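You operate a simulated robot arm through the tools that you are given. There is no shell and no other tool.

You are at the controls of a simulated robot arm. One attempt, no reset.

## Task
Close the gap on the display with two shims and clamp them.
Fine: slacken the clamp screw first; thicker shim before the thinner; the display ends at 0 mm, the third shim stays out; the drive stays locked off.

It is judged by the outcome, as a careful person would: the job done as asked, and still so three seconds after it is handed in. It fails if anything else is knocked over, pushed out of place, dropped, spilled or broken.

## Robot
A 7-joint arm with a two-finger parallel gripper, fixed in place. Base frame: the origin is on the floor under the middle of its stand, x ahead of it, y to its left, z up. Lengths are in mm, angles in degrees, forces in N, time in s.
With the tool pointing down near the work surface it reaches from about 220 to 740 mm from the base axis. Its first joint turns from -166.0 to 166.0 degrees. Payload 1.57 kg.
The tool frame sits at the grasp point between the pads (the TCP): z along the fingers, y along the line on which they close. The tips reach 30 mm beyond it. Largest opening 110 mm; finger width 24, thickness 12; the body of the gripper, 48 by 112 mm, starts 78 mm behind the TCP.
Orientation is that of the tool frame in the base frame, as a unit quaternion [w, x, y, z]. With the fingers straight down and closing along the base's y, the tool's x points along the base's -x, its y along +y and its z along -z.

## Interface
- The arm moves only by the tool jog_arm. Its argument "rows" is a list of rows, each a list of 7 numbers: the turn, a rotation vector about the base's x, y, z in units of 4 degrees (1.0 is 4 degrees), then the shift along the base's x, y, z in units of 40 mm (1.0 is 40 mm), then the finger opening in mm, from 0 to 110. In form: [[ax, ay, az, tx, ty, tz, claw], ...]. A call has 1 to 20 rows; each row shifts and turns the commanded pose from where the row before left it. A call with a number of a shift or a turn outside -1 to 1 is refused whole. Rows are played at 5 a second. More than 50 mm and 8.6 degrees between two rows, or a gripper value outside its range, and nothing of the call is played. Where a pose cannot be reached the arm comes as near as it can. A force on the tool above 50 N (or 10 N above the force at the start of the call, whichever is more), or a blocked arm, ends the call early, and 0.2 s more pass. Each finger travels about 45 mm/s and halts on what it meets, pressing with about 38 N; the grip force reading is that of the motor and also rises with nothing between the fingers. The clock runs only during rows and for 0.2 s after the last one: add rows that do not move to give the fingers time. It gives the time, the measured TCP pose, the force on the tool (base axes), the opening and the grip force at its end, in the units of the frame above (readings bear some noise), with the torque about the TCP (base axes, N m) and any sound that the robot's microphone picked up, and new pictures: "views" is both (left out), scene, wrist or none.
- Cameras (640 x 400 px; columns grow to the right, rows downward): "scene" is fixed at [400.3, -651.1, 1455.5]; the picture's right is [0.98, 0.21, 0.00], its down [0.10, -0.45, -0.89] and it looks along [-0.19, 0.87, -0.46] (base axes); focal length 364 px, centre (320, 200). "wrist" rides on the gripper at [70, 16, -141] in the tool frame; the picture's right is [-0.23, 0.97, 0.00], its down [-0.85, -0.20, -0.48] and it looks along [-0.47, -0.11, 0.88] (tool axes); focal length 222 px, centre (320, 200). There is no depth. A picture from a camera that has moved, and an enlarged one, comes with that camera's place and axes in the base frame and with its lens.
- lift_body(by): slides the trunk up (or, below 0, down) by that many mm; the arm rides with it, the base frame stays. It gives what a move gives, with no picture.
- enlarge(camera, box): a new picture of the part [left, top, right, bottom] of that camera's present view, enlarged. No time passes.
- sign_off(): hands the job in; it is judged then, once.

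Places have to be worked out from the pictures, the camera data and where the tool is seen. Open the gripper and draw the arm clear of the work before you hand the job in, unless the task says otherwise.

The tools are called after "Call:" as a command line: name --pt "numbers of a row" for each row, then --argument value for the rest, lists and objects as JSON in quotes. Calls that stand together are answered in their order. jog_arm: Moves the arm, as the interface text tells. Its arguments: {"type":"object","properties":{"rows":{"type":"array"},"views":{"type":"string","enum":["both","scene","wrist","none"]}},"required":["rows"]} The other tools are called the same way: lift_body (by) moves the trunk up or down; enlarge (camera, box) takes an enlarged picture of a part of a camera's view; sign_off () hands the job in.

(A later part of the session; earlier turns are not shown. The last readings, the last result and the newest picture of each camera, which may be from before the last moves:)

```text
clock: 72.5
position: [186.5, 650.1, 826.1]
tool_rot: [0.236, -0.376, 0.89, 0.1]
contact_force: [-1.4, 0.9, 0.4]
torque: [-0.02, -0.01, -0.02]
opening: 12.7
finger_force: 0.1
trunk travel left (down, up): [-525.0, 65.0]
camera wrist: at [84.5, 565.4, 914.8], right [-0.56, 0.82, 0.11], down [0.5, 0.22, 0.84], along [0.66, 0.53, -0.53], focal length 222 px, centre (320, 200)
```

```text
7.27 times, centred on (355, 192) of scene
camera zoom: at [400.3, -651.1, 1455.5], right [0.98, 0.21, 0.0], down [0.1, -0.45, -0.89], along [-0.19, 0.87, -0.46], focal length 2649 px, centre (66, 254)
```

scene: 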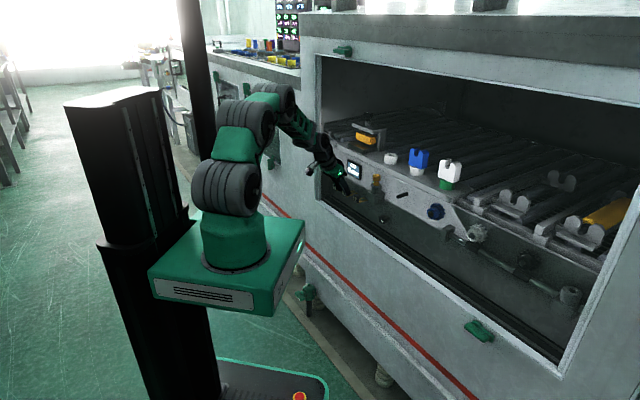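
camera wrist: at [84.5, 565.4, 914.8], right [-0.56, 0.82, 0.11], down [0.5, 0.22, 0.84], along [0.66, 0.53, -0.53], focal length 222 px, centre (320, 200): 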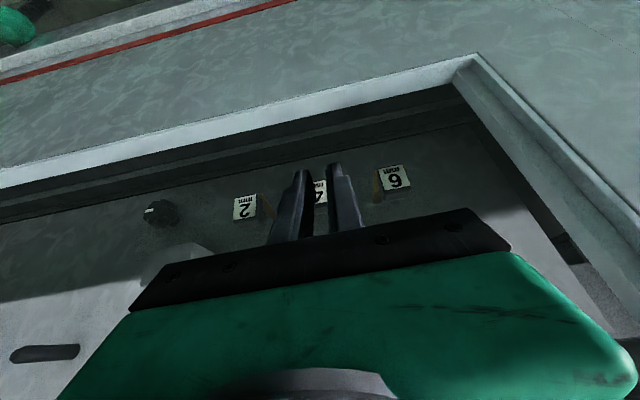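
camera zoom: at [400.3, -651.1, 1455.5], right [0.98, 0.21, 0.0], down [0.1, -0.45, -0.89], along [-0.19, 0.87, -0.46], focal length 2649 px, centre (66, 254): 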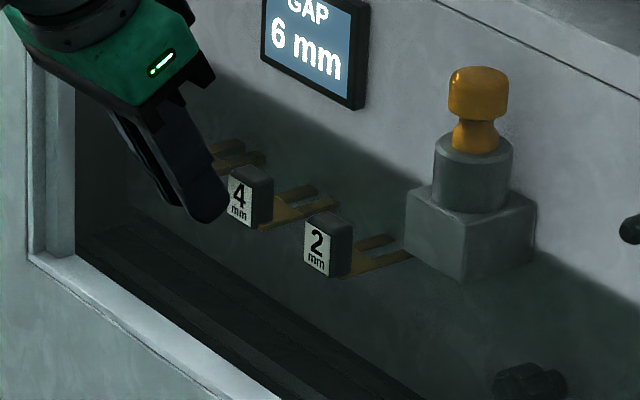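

The fingers slid off and the shim stayed put, so something retains it. I'll back off a little, reopen, and look closely at how the forks are held.

Call:
jog_arm --pt "0 0 0 -0.2 -0.2 0.2 40" --pt "0 0 0 -0.2 -0.2 0.5 40" --pt "0 0 0 0 0 0.5 40" --pt "0 0 0 0 0 0 40" --views "wrist"

Call:
enlarge --camera "scene" --box '[332, 175, 368, 210]'

Call:
enlarge --camera "wrist" --box '[220, 110, 420, 230]'

```text
clock: 73.5
position: [180.7, 634.1, 876.7]
tool_rot: [0.238, -0.372, 0.892, 0.101]
contact_force: [-0.2, -1.1, 0.1]
torque: [0.0, -0.01, -0.01]
opening: 40.2
finger_force: 0.1
trunk travel left (down, up): [-525.0, 65.0]
camera wrist: at [75.9, 550.2, 964.2], right [-0.55, 0.82, 0.12], down [0.5, 0.21, 0.84], along [0.67, 0.52, -0.53], focal length 222 px, centre (320, 200)
```

wrist: 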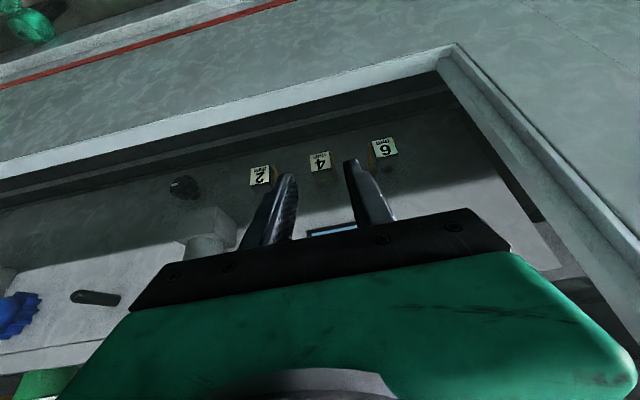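

```text
11.43 times, centred on (350, 192) of scene
camera zoom: at [400.3, -651.1, 1455.5], right [0.98, 0.21, 0.0], down [0.1, -0.45, -0.89], along [-0.19, 0.87, -0.46], focal length 4162 px, centre (-23, 286)
```

zoom: 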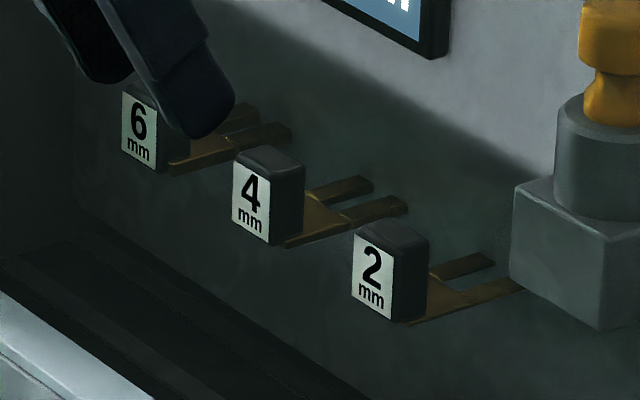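

```text
3.20 times, centred on (320, 170) of wrist
camera zoom: at [75.9, 550.2, 964.2], right [-0.55, 0.82, 0.12], down [0.5, 0.21, 0.84], along [0.67, 0.52, -0.53], focal length 711 px, centre (320, 296)
```

zoom: 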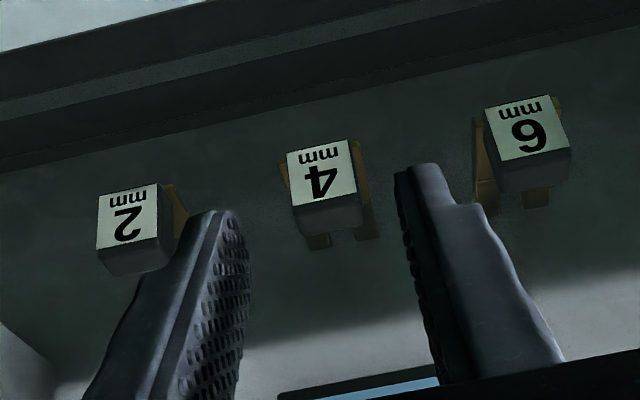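

The forks are cantilevered from the vertical panel, so they are probably in slots with some retention. I'll re-grip slightly deeper and lower, then test with small pulls while reading the force.

Call:
jog_arm --pt "0 0 0 0.2 0.19 -0.32 40" --pt "0 0 0 0.2 0.19 -0.32 40" --pt "0 0 0 0.2 0.19 -0.32 40" --pt "0 0 0 0.2 0.19 -0.32 40" --pt "0 0 0 0 0 0 40" --pt "0 0 0 0 0 0 26" --pt "0 0 0 0 0 0 10" --pt "0 0 0 0 0 0 10" --pt "0 0 0 0 0 0 10" --views "both"

Call:
enlarge --camera "wrist" --box '[240, 110, 420, 230]'

Call:
enlarge --camera "scene" --box '[332, 170, 368, 215]'

```text
clock: 75.5
position: [212.0, 665.6, 824.8]
tool_rot: [0.239, -0.371, 0.891, 0.101]
contact_force: [0.9, 4.2, -2.4]
torque: [0.22, -0.21, -0.04]
opening: 23.7
finger_force: 35.8
trunk travel left (down, up): [-525.0, 65.0]
camera wrist: at [108.3, 580.9, 912.3], right [-0.55, 0.82, 0.12], down [0.5, 0.21, 0.84], along [0.67, 0.52, -0.53], focal length 222 px, centre (320, 200)
```

scene: 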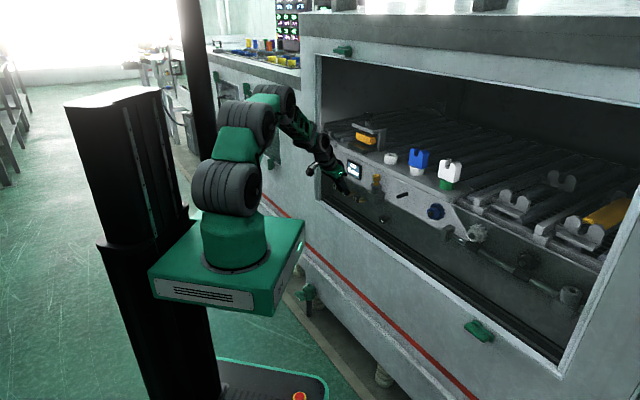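
wrist: 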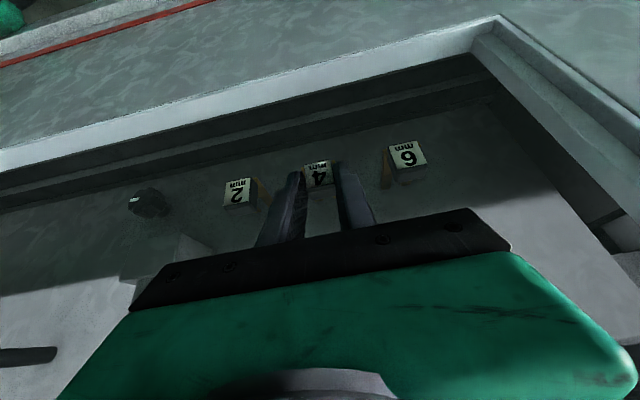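

```text
3.33 times, centred on (330, 170) of wrist
camera zoom: at [108.3, 580.9, 912.3], right [-0.55, 0.82, 0.12], down [0.5, 0.21, 0.84], along [0.67, 0.52, -0.53], focal length 740 px, centre (287, 300)
```

zoom: 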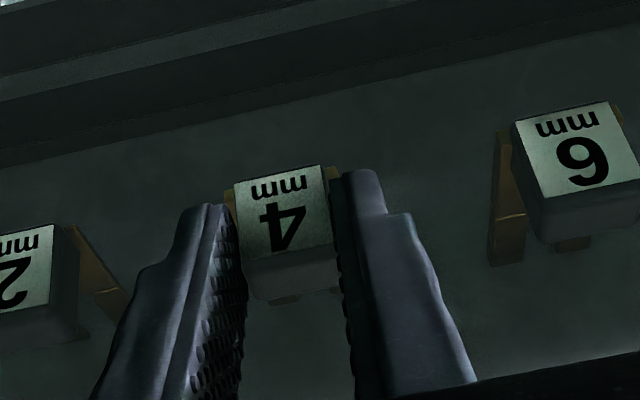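

```text
8.89 times, centred on (350, 192) of scene
camera zoom: at [400.3, -651.1, 1455.5], right [0.98, 0.21, 0.0], down [0.1, -0.45, -0.89], along [-0.19, 0.87, -0.46], focal length 3237 px, centre (53, 267)
```

zoom: 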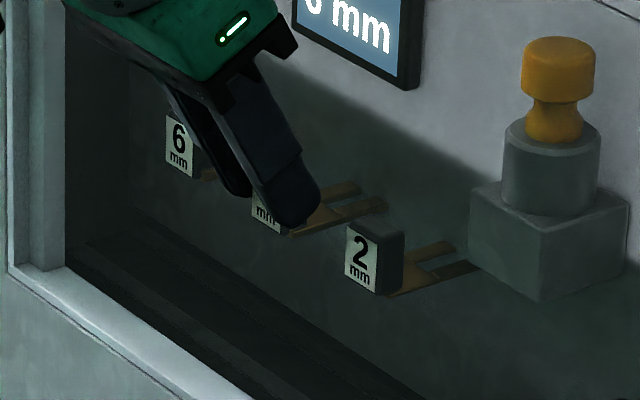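

The grip is good at 23.7 mm. I'll pull 2.5 mm and read the force.

Call:
jog_arm --pt "0 0 0 -0.044 -0.044 0 10" --views "none"

Call:
jog_arm --pt "0 0 0 -0.044 -0.044 0 10" --views "none"

```text
clock: 75.9
position: [214.0, 666.6, 825.2]
tool_rot: [0.239, -0.371, 0.892, 0.102]
contact_force: [7.3, 16.4, -6.4]
torque: [-0.13, 0.18, 0.06]
opening: 23.8
finger_force: 35.7
trunk travel left (down, up): [-525.0, 65.0]
```

```text
clock: 76.3
position: [211.9, 663.3, 823.7]
tool_rot: [0.239, -0.371, 0.891, 0.102]
contact_force: [13.7, 26.8, -8.7]
torque: [0.33, -0.26, 0.04]
opening: 23.8
finger_force: 36.1
trunk travel left (down, up): [-525.0, 65.0]
```

The pull is stiff (about 30 N for 5 mm commanded), so it doesn't come straight out. I'll release that tension and test lifting instead.

Call:
jog_arm --pt "0 0 0 0.088 0.088 0 10" --pt "0 0 0 0 0 0.06 10" --views "none"

Call:
jog_arm --pt "0 0 0 0 0 0.06 10" --views "none"

```text
clock: 76.9
position: [211.8, 664.4, 825.1]
tool_rot: [0.237, -0.372, 0.892, 0.1]
contact_force: [6.0, 10.9, -7.0]
torque: [0.46, -0.36, -0.16]
opening: 23.2
finger_force: 35.0
trunk travel left (down, up): [-525.0, 65.0]
```

```text
clock: 77.3
position: [212.2, 664.8, 824.4]
tool_rot: [0.236, -0.373, 0.892, 0.098]
contact_force: [5.4, 11.4, -19.4]
torque: [0.49, -0.35, -0.15]
opening: 23.4
finger_force: 35.9
trunk travel left (down, up): [-525.0, 65.0]
```

Lifting is resisted as well, so it is a snug slot or magnetic hold rather than a hook. I'll undo the lift and pull again in small steps to find the release force.

Call:
jog_arm --pt "0 0 0 0 0 -0.12 10" --pt "0 0 0 -0.05 -0.05 0 10" --views "none"

Call:
jog_arm --pt "0 0 0 -0.04 -0.04 0 10" --views "none"

Call:
jog_arm --pt "0 0 0 -0.03 -0.03 0 10" --views "wrist"

Call:
enlarge --camera "wrist" --box '[240, 110, 420, 230]'

```text
clock: 77.9
position: [211.9, 662.8, 824.8]
tool_rot: [0.24, -0.37, 0.892, 0.101]
contact_force: [8.0, 8.5, -4.9]
torque: [-0.58, 0.43, -0.13]
opening: 23.6
finger_force: 36.4
trunk travel left (down, up): [-525.0, 65.0]
```

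```text
clock: 78.3
position: [211.3, 664.0, 824.5]
tool_rot: [0.24, -0.369, 0.892, 0.102]
contact_force: [21.9, 17.7, -7.6]
torque: [0.12, -0.32, -0.06]
opening: 23.4
finger_force: 35.4
trunk travel left (down, up): [-525.0, 65.0]
```

```text
clock: 78.7
position: [208.8, 661.1, 826.3]
tool_rot: [0.24, -0.37, 0.892, 0.102]
contact_force: [27.9, 15.8, -2.2]
torque: [0.26, -0.55, -0.13]
opening: 23.8
finger_force: 35.9
trunk travel left (down, up): [-525.0, 65.0]
camera wrist: at [104.9, 577.8, 912.8], right [-0.55, 0.83, 0.12], down [0.5, 0.21, 0.84], along [0.67, 0.52, -0.53], focal length 222 px, centre (320, 200)
```

wrist: 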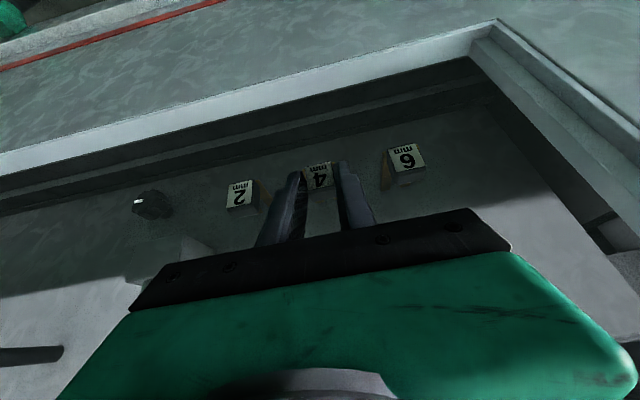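

```text
3.33 times, centred on (330, 170) of wrist
camera zoom: at [104.9, 577.8, 912.8], right [-0.55, 0.83, 0.12], down [0.5, 0.21, 0.84], along [0.67, 0.52, -0.53], focal length 740 px, centre (287, 300)
```

zoom: 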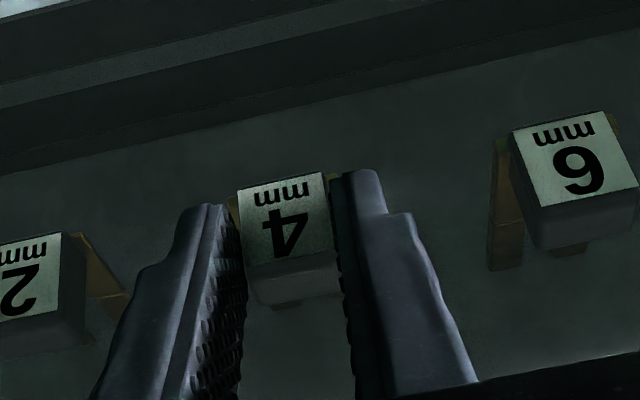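

Call:
jog_arm --pt "0 0 0 0.06 0.06 0 10" --pt "0 0 0 0.08 -0.08 0 10" --views "none"

Call:
jog_arm --pt "0 0 0 -0.16 0.16 0 10" --views "none"

Call:
jog_arm --pt "0 0 0 0.08 -0.08 -0.08 10" --views "none"

```text
clock: 79.3
position: [209.1, 661.8, 824.6]
tool_rot: [0.238, -0.373, 0.891, 0.103]
contact_force: [8.8, 18.6, 2.9]
torque: [0.0, 0.06, 0.03]
opening: 23.6
finger_force: 35.6
trunk travel left (down, up): [-525.0, 65.0]
```

```text
clock: 79.7
position: [210.0, 661.4, 825.3]
tool_rot: [0.238, -0.368, 0.893, 0.099]
contact_force: [16.4, -6.4, 15.1]
torque: [-0.08, -0.69, -0.26]
opening: 23.5
finger_force: 34.9
trunk travel left (down, up): [-525.0, 65.0]
```

```text
clock: 80.1
position: [210.0, 661.0, 825.0]
tool_rot: [0.24, -0.37, 0.892, 0.103]
contact_force: [15.6, -6.7, 23.8]
torque: [-0.39, -0.23, -0.38]
opening: 23.5
finger_force: 35.6
trunk travel left (down, up): [-525.0, 65.0]
```

The shim is held firmly in every direction, and the label doesn't move relative to the "6". I'll release it and zoom hard on the fork tips and the panel to understand the holder.

Call:
jog_arm --pt "0 0 0 0 0 0.08 26" --pt "0 0 0 0 0 0 40" --pt "0 0 0 -0.3 -0.3 0.3 40" --pt "0 0 0 -0.3 -0.3 0.3 40" --pt "0 0 0 -0.3 -0.3 0.3 40" --views "both"

Call:
enlarge --camera "scene" --box '[342, 184, 362, 200]'

Call:
enlarge --camera "wrist" --box '[295, 145, 345, 185]'

Call:
enlarge --camera "wrist" --box '[365, 125, 415, 165]'

```text
clock: 81.3
position: [172.9, 625.3, 860.5]
tool_rot: [0.238, -0.372, 0.891, 0.101]
contact_force: [0.5, 0.8, -0.1]
torque: [0.01, 0.02, -0.01]
opening: 40.3
finger_force: 0.0
trunk travel left (down, up): [-525.0, 65.0]
camera wrist: at [68.9, 541.7, 948.0], right [-0.55, 0.82, 0.12], down [0.5, 0.21, 0.84], along [0.67, 0.52, -0.53], focal length 222 px, centre (320, 200)
```

scene: 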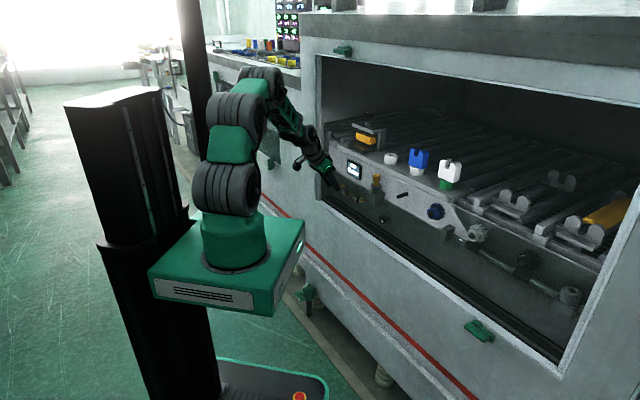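
wrist: 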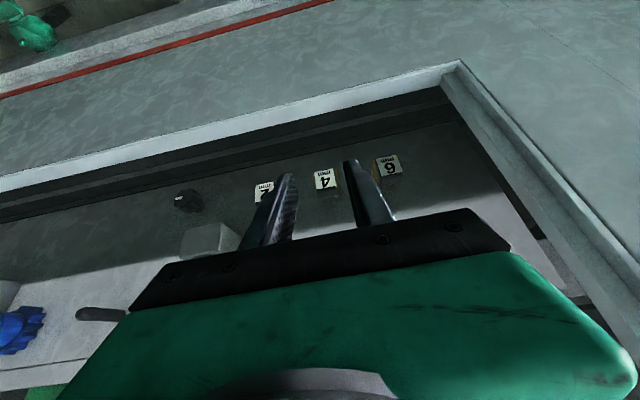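

```text
16.00 times, centred on (352, 192) of scene
camera zoom: at [400.3, -651.1, 1455.5], right [0.98, 0.21, 0.0], down [0.1, -0.45, -0.89], along [-0.19, 0.87, -0.46], focal length 5827 px, centre (-192, 328)
```

zoom: 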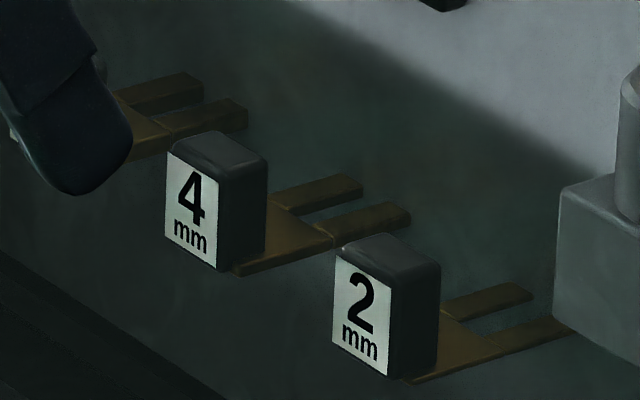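

```text
10.00 times, centred on (320, 165) of wrist
camera zoom: at [68.9, 541.7, 948.0], right [-0.55, 0.82, 0.12], down [0.5, 0.21, 0.84], along [0.67, 0.52, -0.53], focal length 2221 px, centre (320, 550)
```

zoom: 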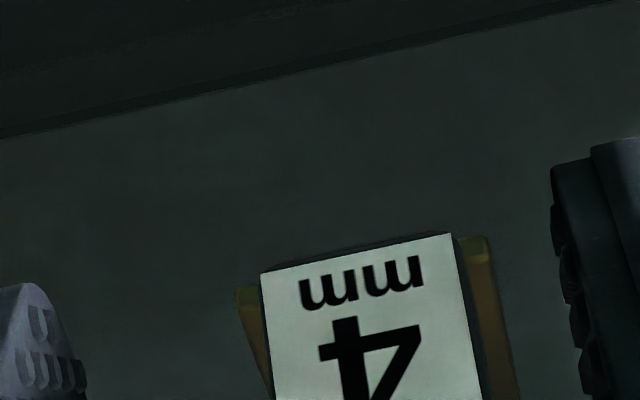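

```text
10.00 times, centred on (390, 145) of wrist
camera zoom: at [68.9, 541.7, 948.0], right [-0.55, 0.82, 0.12], down [0.5, 0.21, 0.84], along [0.67, 0.52, -0.53], focal length 2221 px, centre (-380, 750)
```

zoom: 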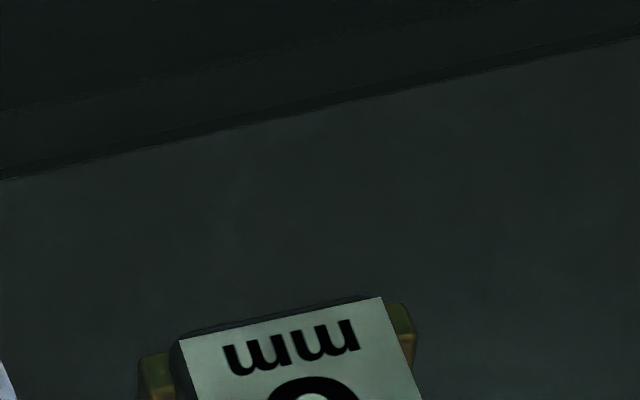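

The forks appear plugged deep into the panel, so an off-axis pull would bind them. The arm is stiffer along y than x, which gave 8–9 N of side load. I'll re-grip and pull with compensation so the net force points purely out of the panel.

Call:
jog_arm --pt "0 0 0 0.25 0.245 -0.22 40" --pt "0 0 0 0.25 0.245 -0.22 40" --pt "0 0 0 0.25 0.245 -0.22 40" --pt "0 0 0 0.25 0.245 -0.22 40" --pt "0 0 0 0 0 0 40" --pt "0 0 0 0 0 0 30" --pt "0 0 0 0 0 0 10" --pt "0 0 0 0 0 0 10" --pt "0 0 0 0 0 0 10" --views "none"

Call:
jog_arm --pt "0 0 0 -0.05 -0.026 0.012 10" --views "none"

Call:
jog_arm --pt "0 0 0 -0.05 -0.026 0.012 10" --views "none"

```text
clock: 83.3
position: [212.8, 665.3, 825.1]
tool_rot: [0.239, -0.371, 0.892, 0.101]
contact_force: [1.4, 0.3, -1.0]
torque: [0.08, -0.15, -0.14]
opening: 23.8
finger_force: 35.4
trunk travel left (down, up): [-525.0, 65.0]
```

```text
clock: 83.7
position: [213.6, 665.8, 824.2]
tool_rot: [0.239, -0.371, 0.891, 0.101]
contact_force: [8.8, 7.1, -8.1]
torque: [0.3, -0.36, 0.03]
opening: 23.5
finger_force: 35.5
trunk travel left (down, up): [-525.0, 65.0]
```

```text
clock: 84.1
position: [213.8, 665.8, 824.8]
tool_rot: [0.238, -0.37, 0.892, 0.101]
contact_force: [22.6, 14.8, -12.4]
torque: [0.21, -0.44, -0.09]
opening: 23.6
finger_force: 35.8
trunk travel left (down, up): [-525.0, 65.0]
```

Call:
jog_arm --pt "0 0 0 0.0 -0.03 -0.02 10" --views "none"

Call:
jog_arm --pt "0 0 0 -0.02 -0.02 0 10" --views "none"

Call:
jog_arm --pt "0 0 0 -0.02 -0.02 0 10" --views "wrist"

Call:
enlarge --camera "wrist" --box '[240, 110, 420, 230]'

```text
clock: 84.5
position: [211.3, 663.3, 824.7]
tool_rot: [0.239, -0.37, 0.892, 0.102]
contact_force: [26.8, 15.7, -7.7]
torque: [0.26, -0.52, -0.18]
opening: 23.5
finger_force: 35.8
trunk travel left (down, up): [-525.0, 65.0]
```

```text
clock: 84.9
position: [210.7, 662.2, 825.4]
tool_rot: [0.239, -0.371, 0.891, 0.102]
contact_force: [26.6, 14.8, -3.6]
torque: [0.14, -0.46, -0.15]
opening: 23.6
finger_force: 36.4
trunk travel left (down, up): [-525.0, 65.0]
```

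```text
clock: 85.3
position: [209.9, 662.4, 825.2]
tool_rot: [0.239, -0.371, 0.892, 0.102]
contact_force: [27.5, 16.2, 0.8]
torque: [0.22, -0.48, -0.12]
opening: 23.8
finger_force: 36.2
trunk travel left (down, up): [-525.0, 65.0]
camera wrist: at [105.3, 578.0, 913.1], right [-0.55, 0.82, 0.12], down [0.5, 0.21, 0.84], along [0.67, 0.52, -0.53], focal length 222 px, centre (320, 200)
```

wrist: 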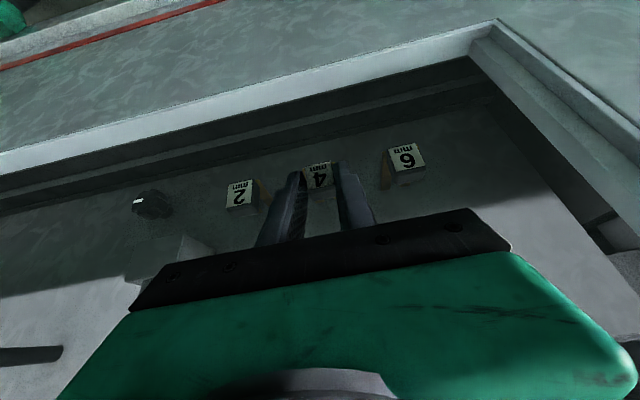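

```text
3.33 times, centred on (330, 170) of wrist
camera zoom: at [105.3, 578.0, 913.1], right [-0.55, 0.82, 0.12], down [0.5, 0.21, 0.84], along [0.67, 0.52, -0.53], focal length 740 px, centre (287, 300)
```

zoom: 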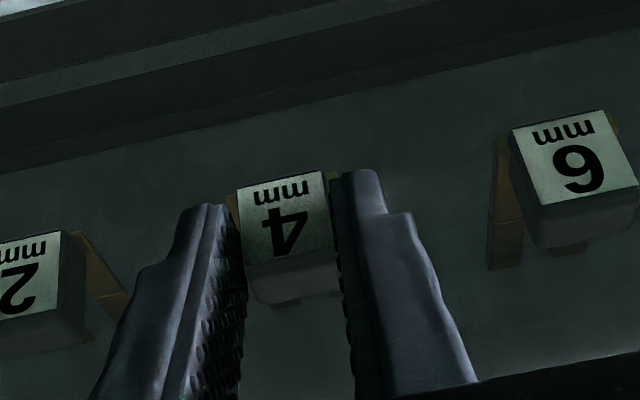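

The grip slips at about 31 N and the shim still doesn't move, so something I haven't seen is retaining it. I'll release, back off, and look from a low, near-horizontal angle at the underside of the forks.

Call:
jog_arm --pt "0 0 0 0 0 0 30" --pt "0 0 0 0 0 0 40" --pt "0 0 0 -0.4 -0.4 0.3 40" --pt "0 0 0 -0.4 -0.4 0.3 40" --pt "0 0 0 -0.4 -0.4 0 20" --pt "0.663 -0.663 0 0.05 -0.05 0 0" --pt "0.663 -0.663 0 0.05 -0.05 0 0" --pt "0.663 -0.663 0 0.05 -0.05 0 0" --pt "0.663 -0.663 0 0.05 -0.05 0 0" --pt "0.663 -0.663 0 0.05 -0.05 0 0" --pt "0.663 -0.663 0 0.05 -0.05 0 0" --pt "0.663 -0.663 0 0.05 -0.05 0 0" --pt "0.663 -0.663 0 0.05 -0.05 -0.1 0" --pt "0.663 -0.663 0 0.05 -0.05 -0.1 0" --pt "0.663 -0.663 0 0.05 -0.05 -0.1 0" --pt "0.663 -0.663 0 0.05 -0.05 -0.2 0" --pt "0.663 -0.663 0 0.05 -0.05 -0.2 0" --pt "0 0 0 0 0 -0.2 0"

Call:
enlarge --camera "wrist" --box '[220, 100, 420, 220]'

```text
clock: 89.1
position: [183.9, 589.3, 812.8]
tool_rot: [0.563, -0.307, 0.731, 0.235]
contact_force: [-0.2, -0.3, 0.2]
torque: [0.01, 0.04, 0.0]
opening: 0.0
finger_force: 21.3
trunk travel left (down, up): [-525.0, 65.0]
camera wrist: at [62.5, 488.3, 782.9], right [-0.65, 0.73, 0.22], down [-0.03, -0.31, 0.95], along [0.76, 0.61, 0.22], focal length 222 px, centre (320, 200)
```

scene: 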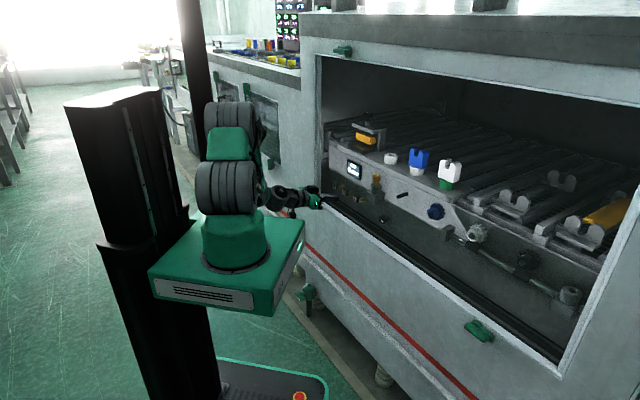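
wrist: 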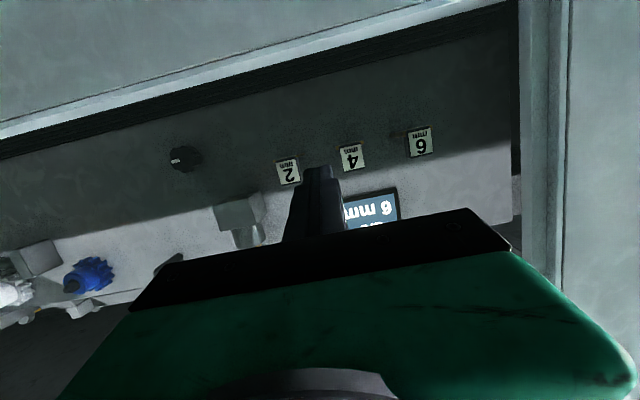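

```text
3.20 times, centred on (320, 160) of wrist
camera zoom: at [62.5, 488.3, 782.9], right [-0.65, 0.73, 0.22], down [-0.03, -0.31, 0.95], along [0.76, 0.61, 0.22], focal length 711 px, centre (320, 328)
```

zoom: 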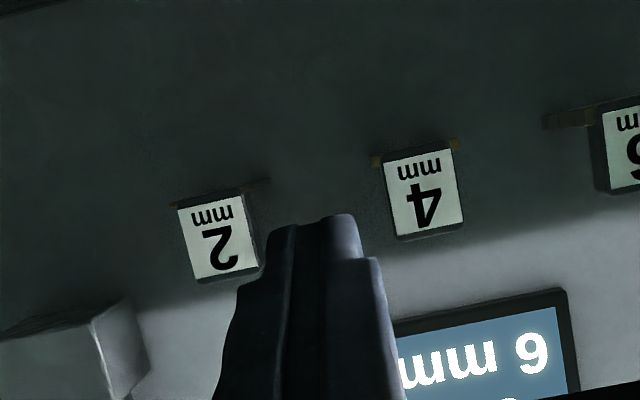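

Call:
enlarge --camera "wrist" --box '[325, 130, 375, 185]'

Call:
enlarge --camera "wrist" --box '[380, 110, 440, 170]'

Call:
enlarge --camera "wrist" --box '[265, 140, 320, 200]'

```text
7.27 times, centred on (350, 158) of wrist
camera zoom: at [62.5, 488.3, 782.9], right [-0.65, 0.73, 0.22], down [-0.03, -0.31, 0.95], along [0.76, 0.61, 0.22], focal length 1615 px, centre (102, 509)
```

zoom: 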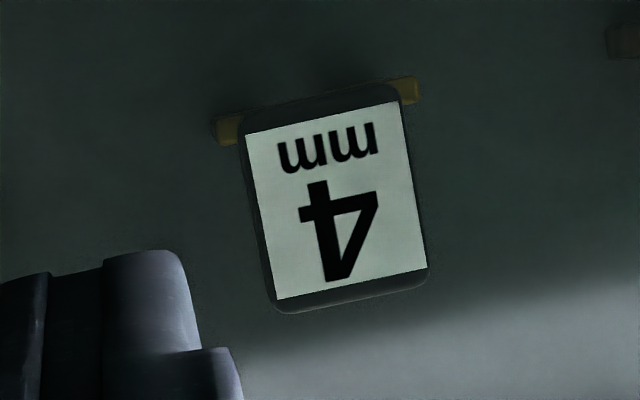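

```text
6.67 times, centred on (410, 140) of wrist
camera zoom: at [62.5, 488.3, 782.9], right [-0.65, 0.73, 0.22], down [-0.03, -0.31, 0.95], along [0.76, 0.61, 0.22], focal length 1481 px, centre (-280, 600)
```

zoom: 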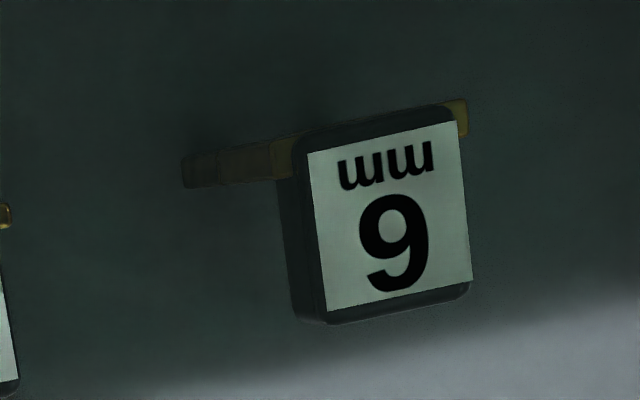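

```text
6.67 times, centred on (292, 170) of wrist
camera zoom: at [62.5, 488.3, 782.9], right [-0.65, 0.73, 0.22], down [-0.03, -0.31, 0.95], along [0.76, 0.61, 0.22], focal length 1481 px, centre (503, 400)
```

zoom: 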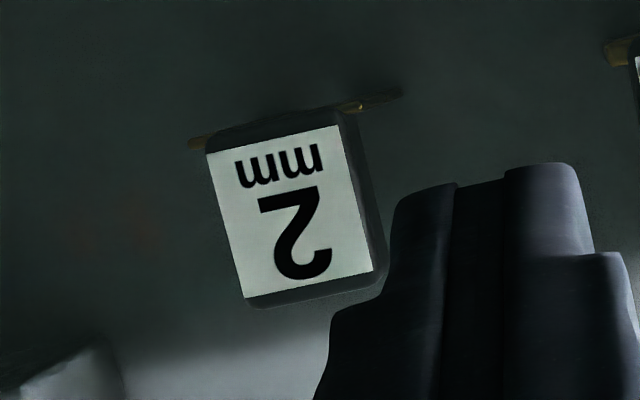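

There is no shelf or clip visible. The "4" block is z 787–814 and its 4 mm plate is z≈786.5–790.5. I'll try a proper full-pad grip: tool horizontal, block centred at the TCP, finger bottoms just above the plate.

Call:
jog_arm --pt "0.663 -0.663 0 -0.06 0.2 -0.043 20" --pt "0.663 -0.663 0 -0.06 0.2 -0.043 40" --pt "0.663 -0.663 0 -0.06 0.2 -0.043 45" --pt "0.663 -0.663 0 -0.06 0.2 -0.043 45" --pt "0 0 0 0 0 0 45"

Call:
enlarge --camera "wrist" --box '[240, 110, 400, 220]'

```text
clock: 90.3
position: [195.0, 620.4, 815.3]
tool_rot: [0.659, -0.256, 0.656, 0.264]
contact_force: [0.5, 0.9, 0.0]
torque: [0.0, -0.02, -0.01]
opening: 45.0
finger_force: 0.0
trunk travel left (down, up): [-525.0, 65.0]
camera wrist: at [81.3, 534.7, 745.1], right [-0.67, 0.71, 0.24], down [-0.21, -0.48, 0.85], along [0.72, 0.52, 0.47], focal length 222 px, centre (320, 200)
```

scene: 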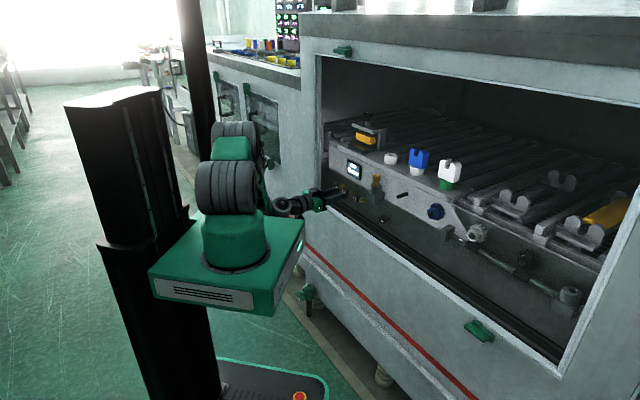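
wrist: 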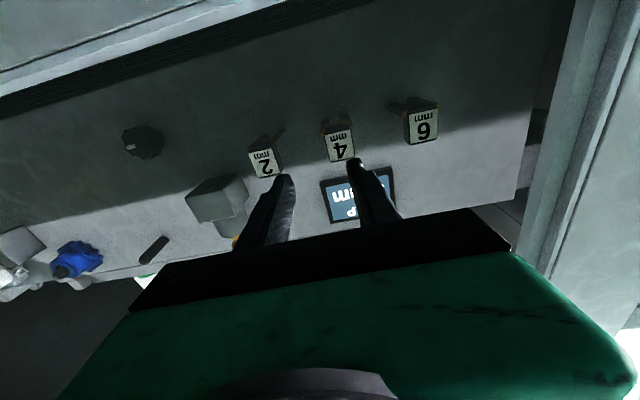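

```text
3.64 times, centred on (320, 165) of wrist
camera zoom: at [81.3, 534.7, 745.1], right [-0.67, 0.71, 0.24], down [-0.21, -0.48, 0.85], along [0.72, 0.52, 0.47], focal length 808 px, centre (320, 327)
```

zoom: 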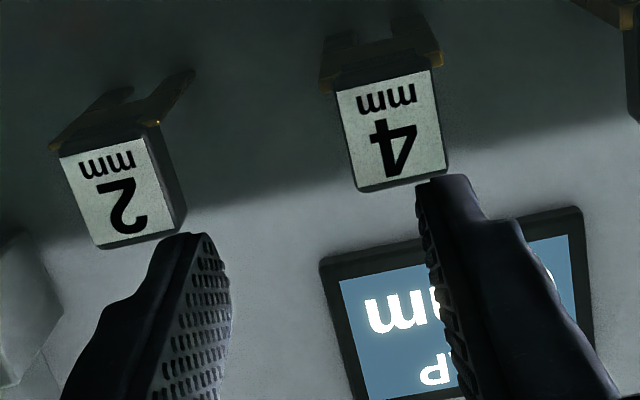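

Call:
enlarge --camera "wrist" --box '[310, 105, 365, 165]'

Call:
enlarge --camera "wrist" --box '[235, 115, 300, 185]'

Call:
enlarge --camera "wrist" --box '[380, 85, 450, 155]'

```text
6.67 times, centred on (338, 135) of wrist
camera zoom: at [81.3, 534.7, 745.1], right [-0.67, 0.71, 0.24], down [-0.21, -0.48, 0.85], along [0.72, 0.52, 0.47], focal length 1481 px, centre (203, 633)
```

zoom: 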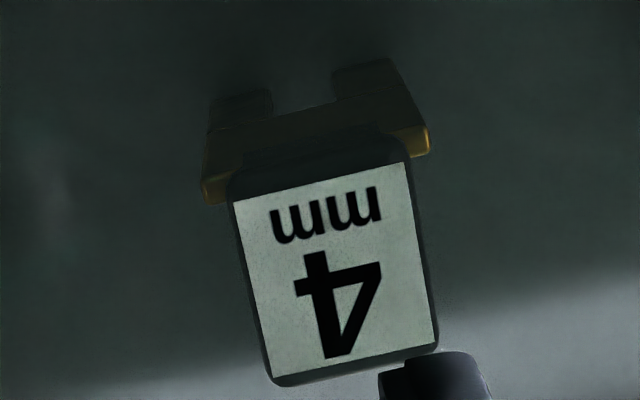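

```text
5.71 times, centred on (268, 150) of wrist
camera zoom: at [81.3, 534.7, 745.1], right [-0.67, 0.71, 0.24], down [-0.21, -0.48, 0.85], along [0.72, 0.52, 0.47], focal length 1269 px, centre (620, 486)
```

zoom: 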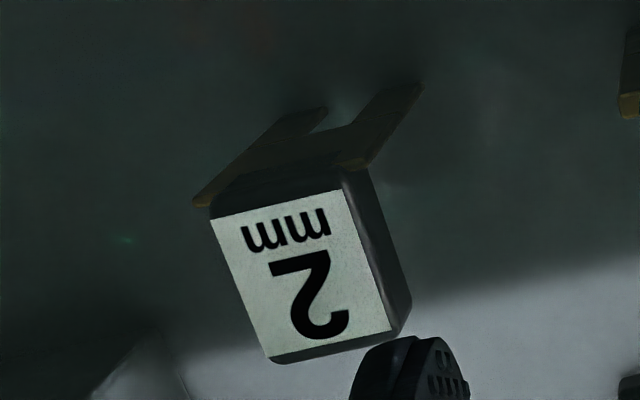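

```text
5.71 times, centred on (415, 120) of wrist
camera zoom: at [81.3, 534.7, 745.1], right [-0.67, 0.71, 0.24], down [-0.21, -0.48, 0.85], along [0.72, 0.52, 0.47], focal length 1269 px, centre (-223, 657)
```

zoom: 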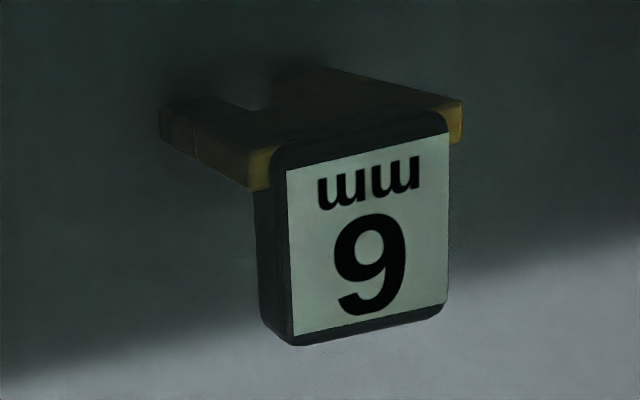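

Call:
jog_arm --pt "0 0 0 0 0 0 45" --pt "0 0 0 0 0 0 45" --views "none"

```text
clock: 90.9
position: [197.5, 619.2, 814.4]
tool_rot: [0.659, -0.256, 0.657, 0.263]
contact_force: [0.7, -0.8, -1.5]
torque: [0.01, 0.0, -0.03]
opening: 44.9
finger_force: 0.0
trunk travel left (down, up): [-525.0, 65.0]
```

The arm can't reach the level pose from this trunk height: it stopped about 20 mm off with no contact. I'll back out of the opening, lower the trunk, and approach level from there.

Call:
jog_arm --pt "0 0 0 -0.5 -0.5 0 45" --pt "0 0 0 -0.5 -0.5 0 45" --pt "0 0 0 -0.5 -0.5 0 45" --pt "0 0 0 -0.5 -0.5 0 45" --pt "0 0 0 0 0 0 45" --views "none"

Call:
lift_body --by -150

```text
clock: 91.6
position: [229.7, 553.0, 801.3]
tool_rot: [0.673, -0.223, 0.673, 0.209]
contact_force: [-0.2, -0.9, 0.1]
torque: [-0.01, 0.01, -0.03]
opening: 45.2
finger_force: 0.1
trunk travel left (down, up): [-525.0, 65.0]
stopped in row 3: the arm was blocked; the commanded pose is now the measured one
```

```text
clock: 93.3
position: [230.2, 552.8, 650.0]
tool_rot: [0.673, -0.223, 0.673, 0.21]
contact_force: [-0.7, -0.3, -0.4]
torque: [-0.03, 0.01, -0.01]
opening: 45.2
finger_force: 0.0
trunk travel left (down, up): [-375.0, 215.0]
```

Call:
jog_arm --pt "0 0 0 -0.5 -0.5 0 45" --pt "0 0 0 -0.5 -0.5 0 45" --pt "0 0 0.8 -0.3 0.3 0.8 45" --pt "0 0 0.8 -0.3 0.3 0.8 45" --pt "0 0 0.75 -0.3 0.3 0.8 45" --pt "0 0 0 -0.3 0.3 0.8 45" --pt "0 0 0 -0.3 0.3 0.7 45" --pt "0 0 0 0 0 0 45"

```text
clock: 94.8
position: [220.1, 538.3, 770.2]
tool_rot: [0.67, -0.242, 0.671, 0.207]
contact_force: [0.3, 0.7, -0.2]
torque: [0.02, 0.02, -0.01]
opening: 44.9
finger_force: 0.0
trunk travel left (down, up): [-375.0, 215.0]
stopped in row 7: the arm was blocked; the commanded pose is now the measured one
camera wrist: at [97.6, 461.6, 702.8], right [-0.59, 0.79, 0.18], down [-0.28, -0.41, 0.87], along [0.76, 0.46, 0.46], focal length 222 px, centre (320, 200)
```

scene: 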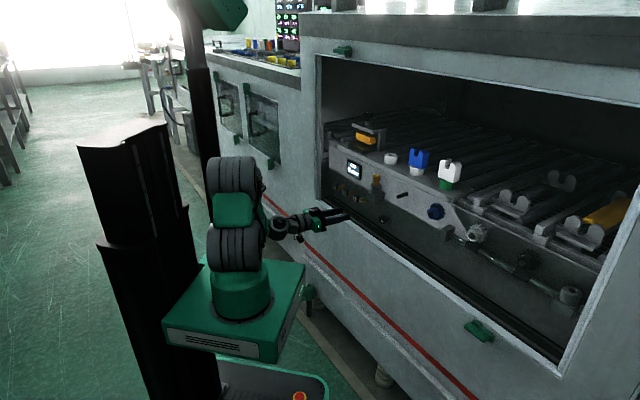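
wrist: 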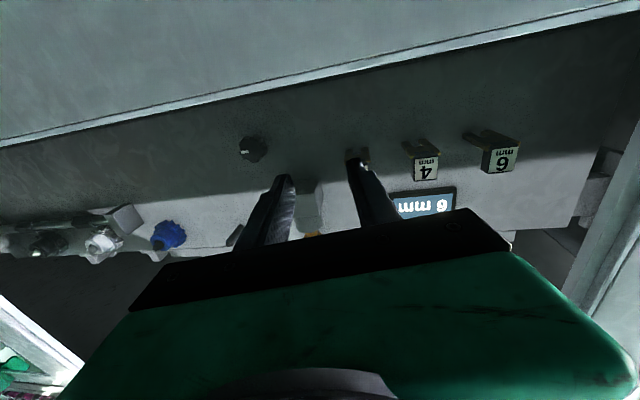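

The limit comes from the folded arm when retracted, so extending should help. I'll move up and outward toward a point in front of the "4", correcting the heading.

Call:
jog_arm --pt "0 0 0.4 -0.1 0.4 0.18 45" --pt "0 0 0.4 -0.15 0.5 0.18 45" --pt "0 0 0.4 -0.18 0.55 0.18 45" --pt "0 0 0.4 -0.18 0.5 0.18 45" --pt "0 0 0.4 -0.18 0.5 0.18 45" --pt "0 0 0 0 0 0 45"

Call:
enlarge --camera "wrist" --box '[240, 90, 400, 210]'

```text
clock: 96.2
position: [189.3, 636.8, 807.7]
tool_rot: [0.654, -0.287, 0.652, 0.255]
contact_force: [0.4, -0.7, 0.0]
torque: [0.0, -0.02, 0.01]
opening: 45.0
finger_force: 0.1
trunk travel left (down, up): [-375.0, 215.0]
camera wrist: at [77.9, 543.5, 739.1], right [-0.69, 0.7, 0.18], down [-0.22, -0.44, 0.87], along [0.69, 0.56, 0.46], focal length 222 px, centre (320, 200)
```

scene: 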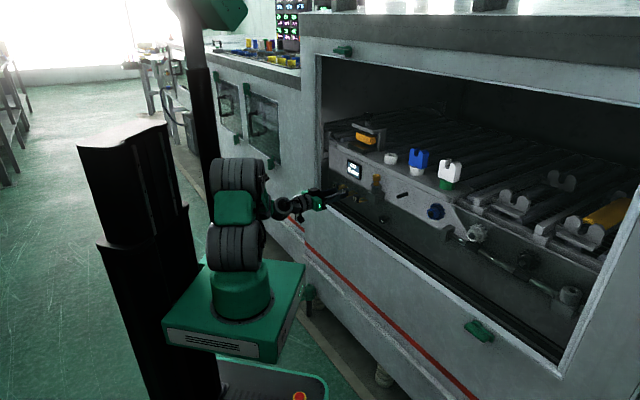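
wrist: 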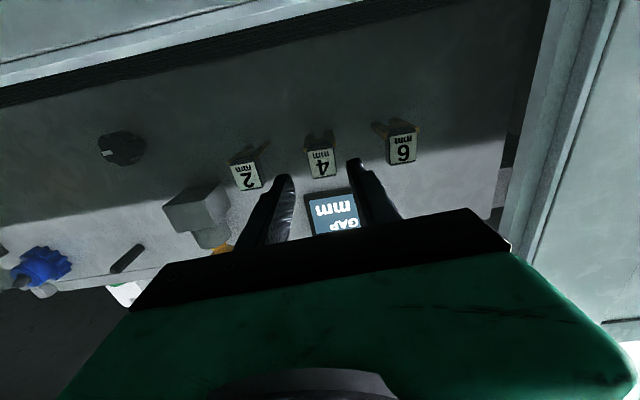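

```text
3.33 times, centred on (320, 150) of wrist
camera zoom: at [77.9, 543.5, 739.1], right [-0.69, 0.7, 0.18], down [-0.22, -0.44, 0.87], along [0.69, 0.56, 0.46], focal length 740 px, centre (320, 367)
```

zoom: 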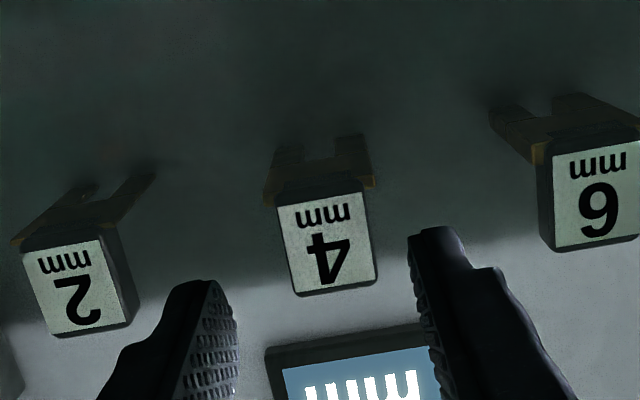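

Now the pose is reached with the tool level and the "4" centred ahead (u≈-319). I'll trim the roll and advance until the block is at the TCP, then close with full pad contact.

Call:
jog_arm --pt "0.585 0.281 0 0 0.05 0 45" --pt "0 0 0 0.21 0.22 -0.0125 45" --pt "0 0 0 0.21 0.22 -0.0125 45" --pt "0 0 0 0.21 0.22 -0.0125 45" --pt "0 0 0 0.21 0.22 -0.0125 45" --pt "0 0 0 0 0 0 45"

Call:
enlarge --camera "wrist" --box '[240, 90, 400, 210]'

Call:
enlarge --camera "scene" --box '[332, 170, 368, 215]'

```text
clock: 97.6
position: [221.6, 673.5, 805.2]
tool_rot: [0.654, -0.27, 0.654, 0.269]
contact_force: [-0.5, -0.3, 0.6]
torque: [-0.02, 0.02, 0.01]
opening: 45.1
finger_force: 0.0
trunk travel left (down, up): [-375.0, 215.0]
camera wrist: at [109.8, 583.1, 735.9], right [-0.69, 0.69, 0.22], down [-0.2, -0.48, 0.86], along [0.7, 0.54, 0.47], focal length 222 px, centre (320, 200)
```

scene: 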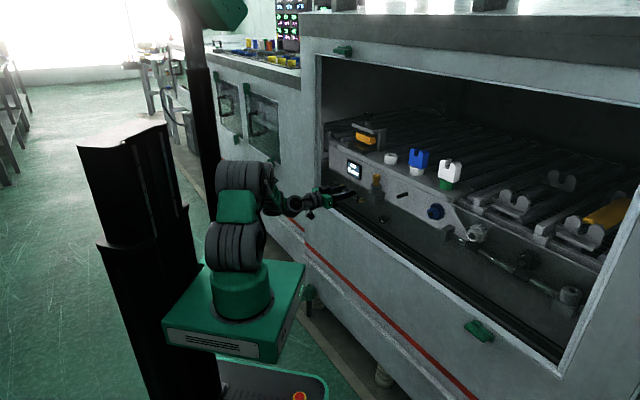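
wrist: 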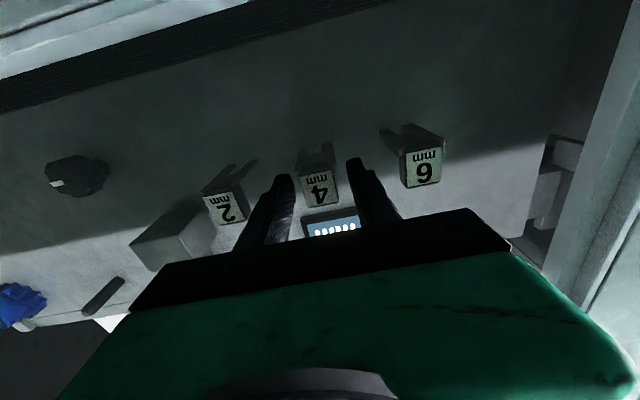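

```text
3.33 times, centred on (320, 150) of wrist
camera zoom: at [109.8, 583.1, 735.9], right [-0.69, 0.69, 0.22], down [-0.2, -0.48, 0.86], along [0.7, 0.54, 0.47], focal length 740 px, centre (320, 367)
```

zoom: 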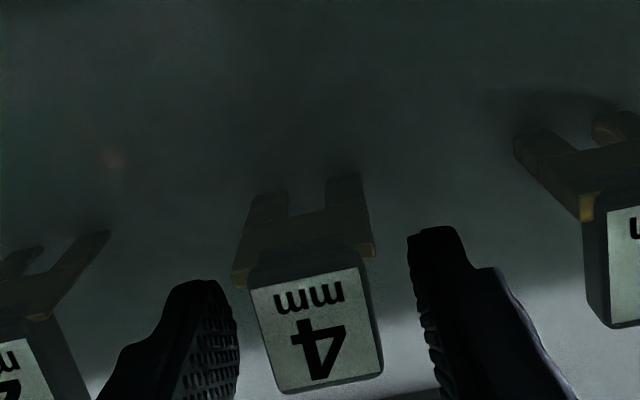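

```text
8.89 times, centred on (350, 192) of scene
camera zoom: at [400.3, -651.1, 1455.5], right [0.98, 0.21, 0.0], down [0.1, -0.45, -0.89], along [-0.19, 0.87, -0.46], focal length 3237 px, centre (53, 267)
```

zoom: 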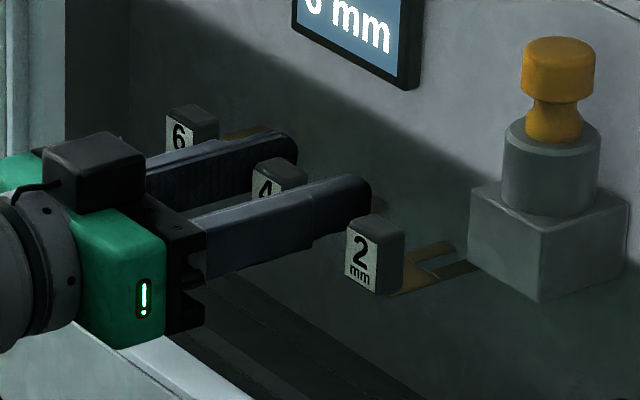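

Call:
jog_arm --pt "0 0 0 0 0 0 30" --pt "0 0 0 0 0 0 10" --pt "0 0 0 0 0 0 0" --pt "0 0 0 0 0 0 0" --views "none"

Call:
jog_arm --pt "0 0 0 -0.04 -0.03 0 0" --views "none"

Call:
jog_arm --pt "0 0 0 -0.04 -0.03 0 0" --views "wrist"

```text
clock: 98.6
position: [221.2, 675.1, 804.4]
tool_rot: [0.653, -0.271, 0.653, 0.271]
contact_force: [-0.5, 4.9, -0.7]
torque: [0.02, 0.17, 0.04]
opening: 23.8
finger_force: 35.9
trunk travel left (down, up): [-375.0, 215.0]
```

```text
clock: 99.0
position: [220.7, 674.1, 806.0]
tool_rot: [0.654, -0.27, 0.653, 0.269]
contact_force: [6.3, 12.4, 2.4]
torque: [-0.49, 0.43, 0.04]
opening: 23.7
finger_force: 36.1
trunk travel left (down, up): [-375.0, 215.0]
```

```text
clock: 99.4
position: [221.1, 674.0, 805.9]
tool_rot: [0.653, -0.27, 0.654, 0.27]
contact_force: [19.1, 26.0, 1.4]
torque: [0.04, -0.04, 0.19]
opening: 23.9
finger_force: 36.4
trunk travel left (down, up): [-375.0, 215.0]
camera wrist: at [108.1, 582.8, 736.0], right [-0.69, 0.69, 0.23], down [-0.2, -0.48, 0.86], along [0.7, 0.54, 0.47], focal length 222 px, centre (320, 200)
```

wrist: 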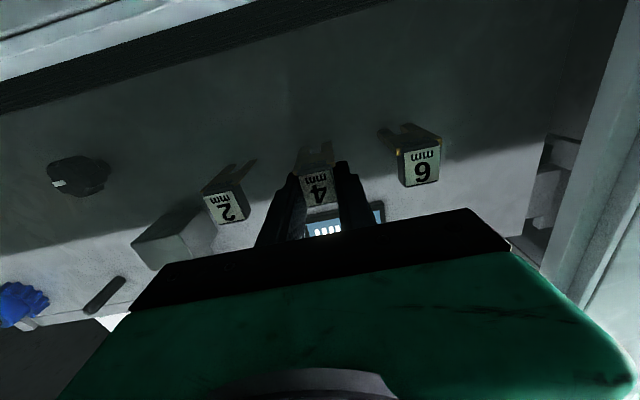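

Call:
jog_arm --pt "0 0 0 -0.03 -0.02 0 0" --views "none"

Call:
jog_arm --pt "0 0 0 -0.03 -0.02 0 0" --views "none"

Call:
jog_arm --pt "0 0 0 0 0 0 0" --views "wrist"

Call:
enlarge --camera "wrist" --box '[240, 90, 400, 210]'

```text
clock: 99.8
position: [219.2, 672.1, 805.3]
tool_rot: [0.654, -0.27, 0.654, 0.269]
contact_force: [22.1, 22.4, 3.7]
torque: [0.13, -0.03, 0.03]
opening: 23.7
finger_force: 35.4
trunk travel left (down, up): [-375.0, 215.0]
```

```text
clock: 100.2
position: [217.4, 671.1, 805.6]
tool_rot: [0.654, -0.27, 0.654, 0.269]
contact_force: [24.4, 19.0, 7.6]
torque: [0.16, -0.02, 0.05]
opening: 23.5
finger_force: 36.2
trunk travel left (down, up): [-375.0, 215.0]
```

```text
clock: 100.6
position: [217.5, 670.0, 803.7]
tool_rot: [0.653, -0.272, 0.653, 0.271]
contact_force: [25.3, 17.1, 7.7]
torque: [0.17, -0.13, -0.02]
opening: 23.1
finger_force: 36.0
trunk travel left (down, up): [-375.0, 215.0]
camera wrist: at [105.5, 580.0, 735.5], right [-0.69, 0.69, 0.23], down [-0.2, -0.48, 0.86], along [0.7, 0.54, 0.47], focal length 222 px, centre (320, 200)
```

wrist: 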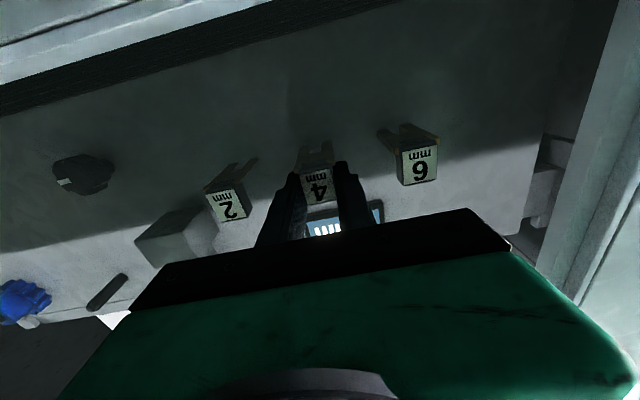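

```text
3.33 times, centred on (320, 150) of wrist
camera zoom: at [105.5, 580.0, 735.5], right [-0.69, 0.69, 0.23], down [-0.2, -0.48, 0.86], along [0.7, 0.54, 0.47], focal length 740 px, centre (320, 367)
```

zoom: 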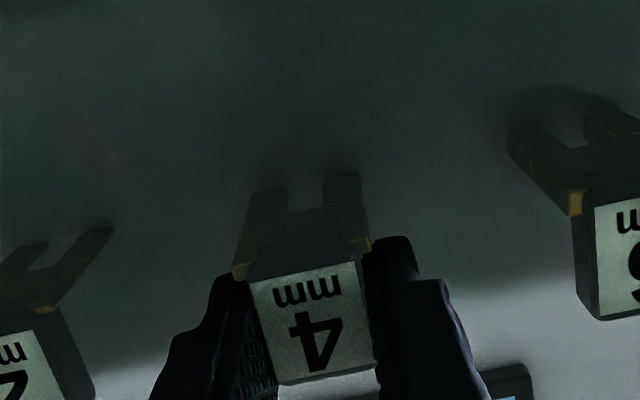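

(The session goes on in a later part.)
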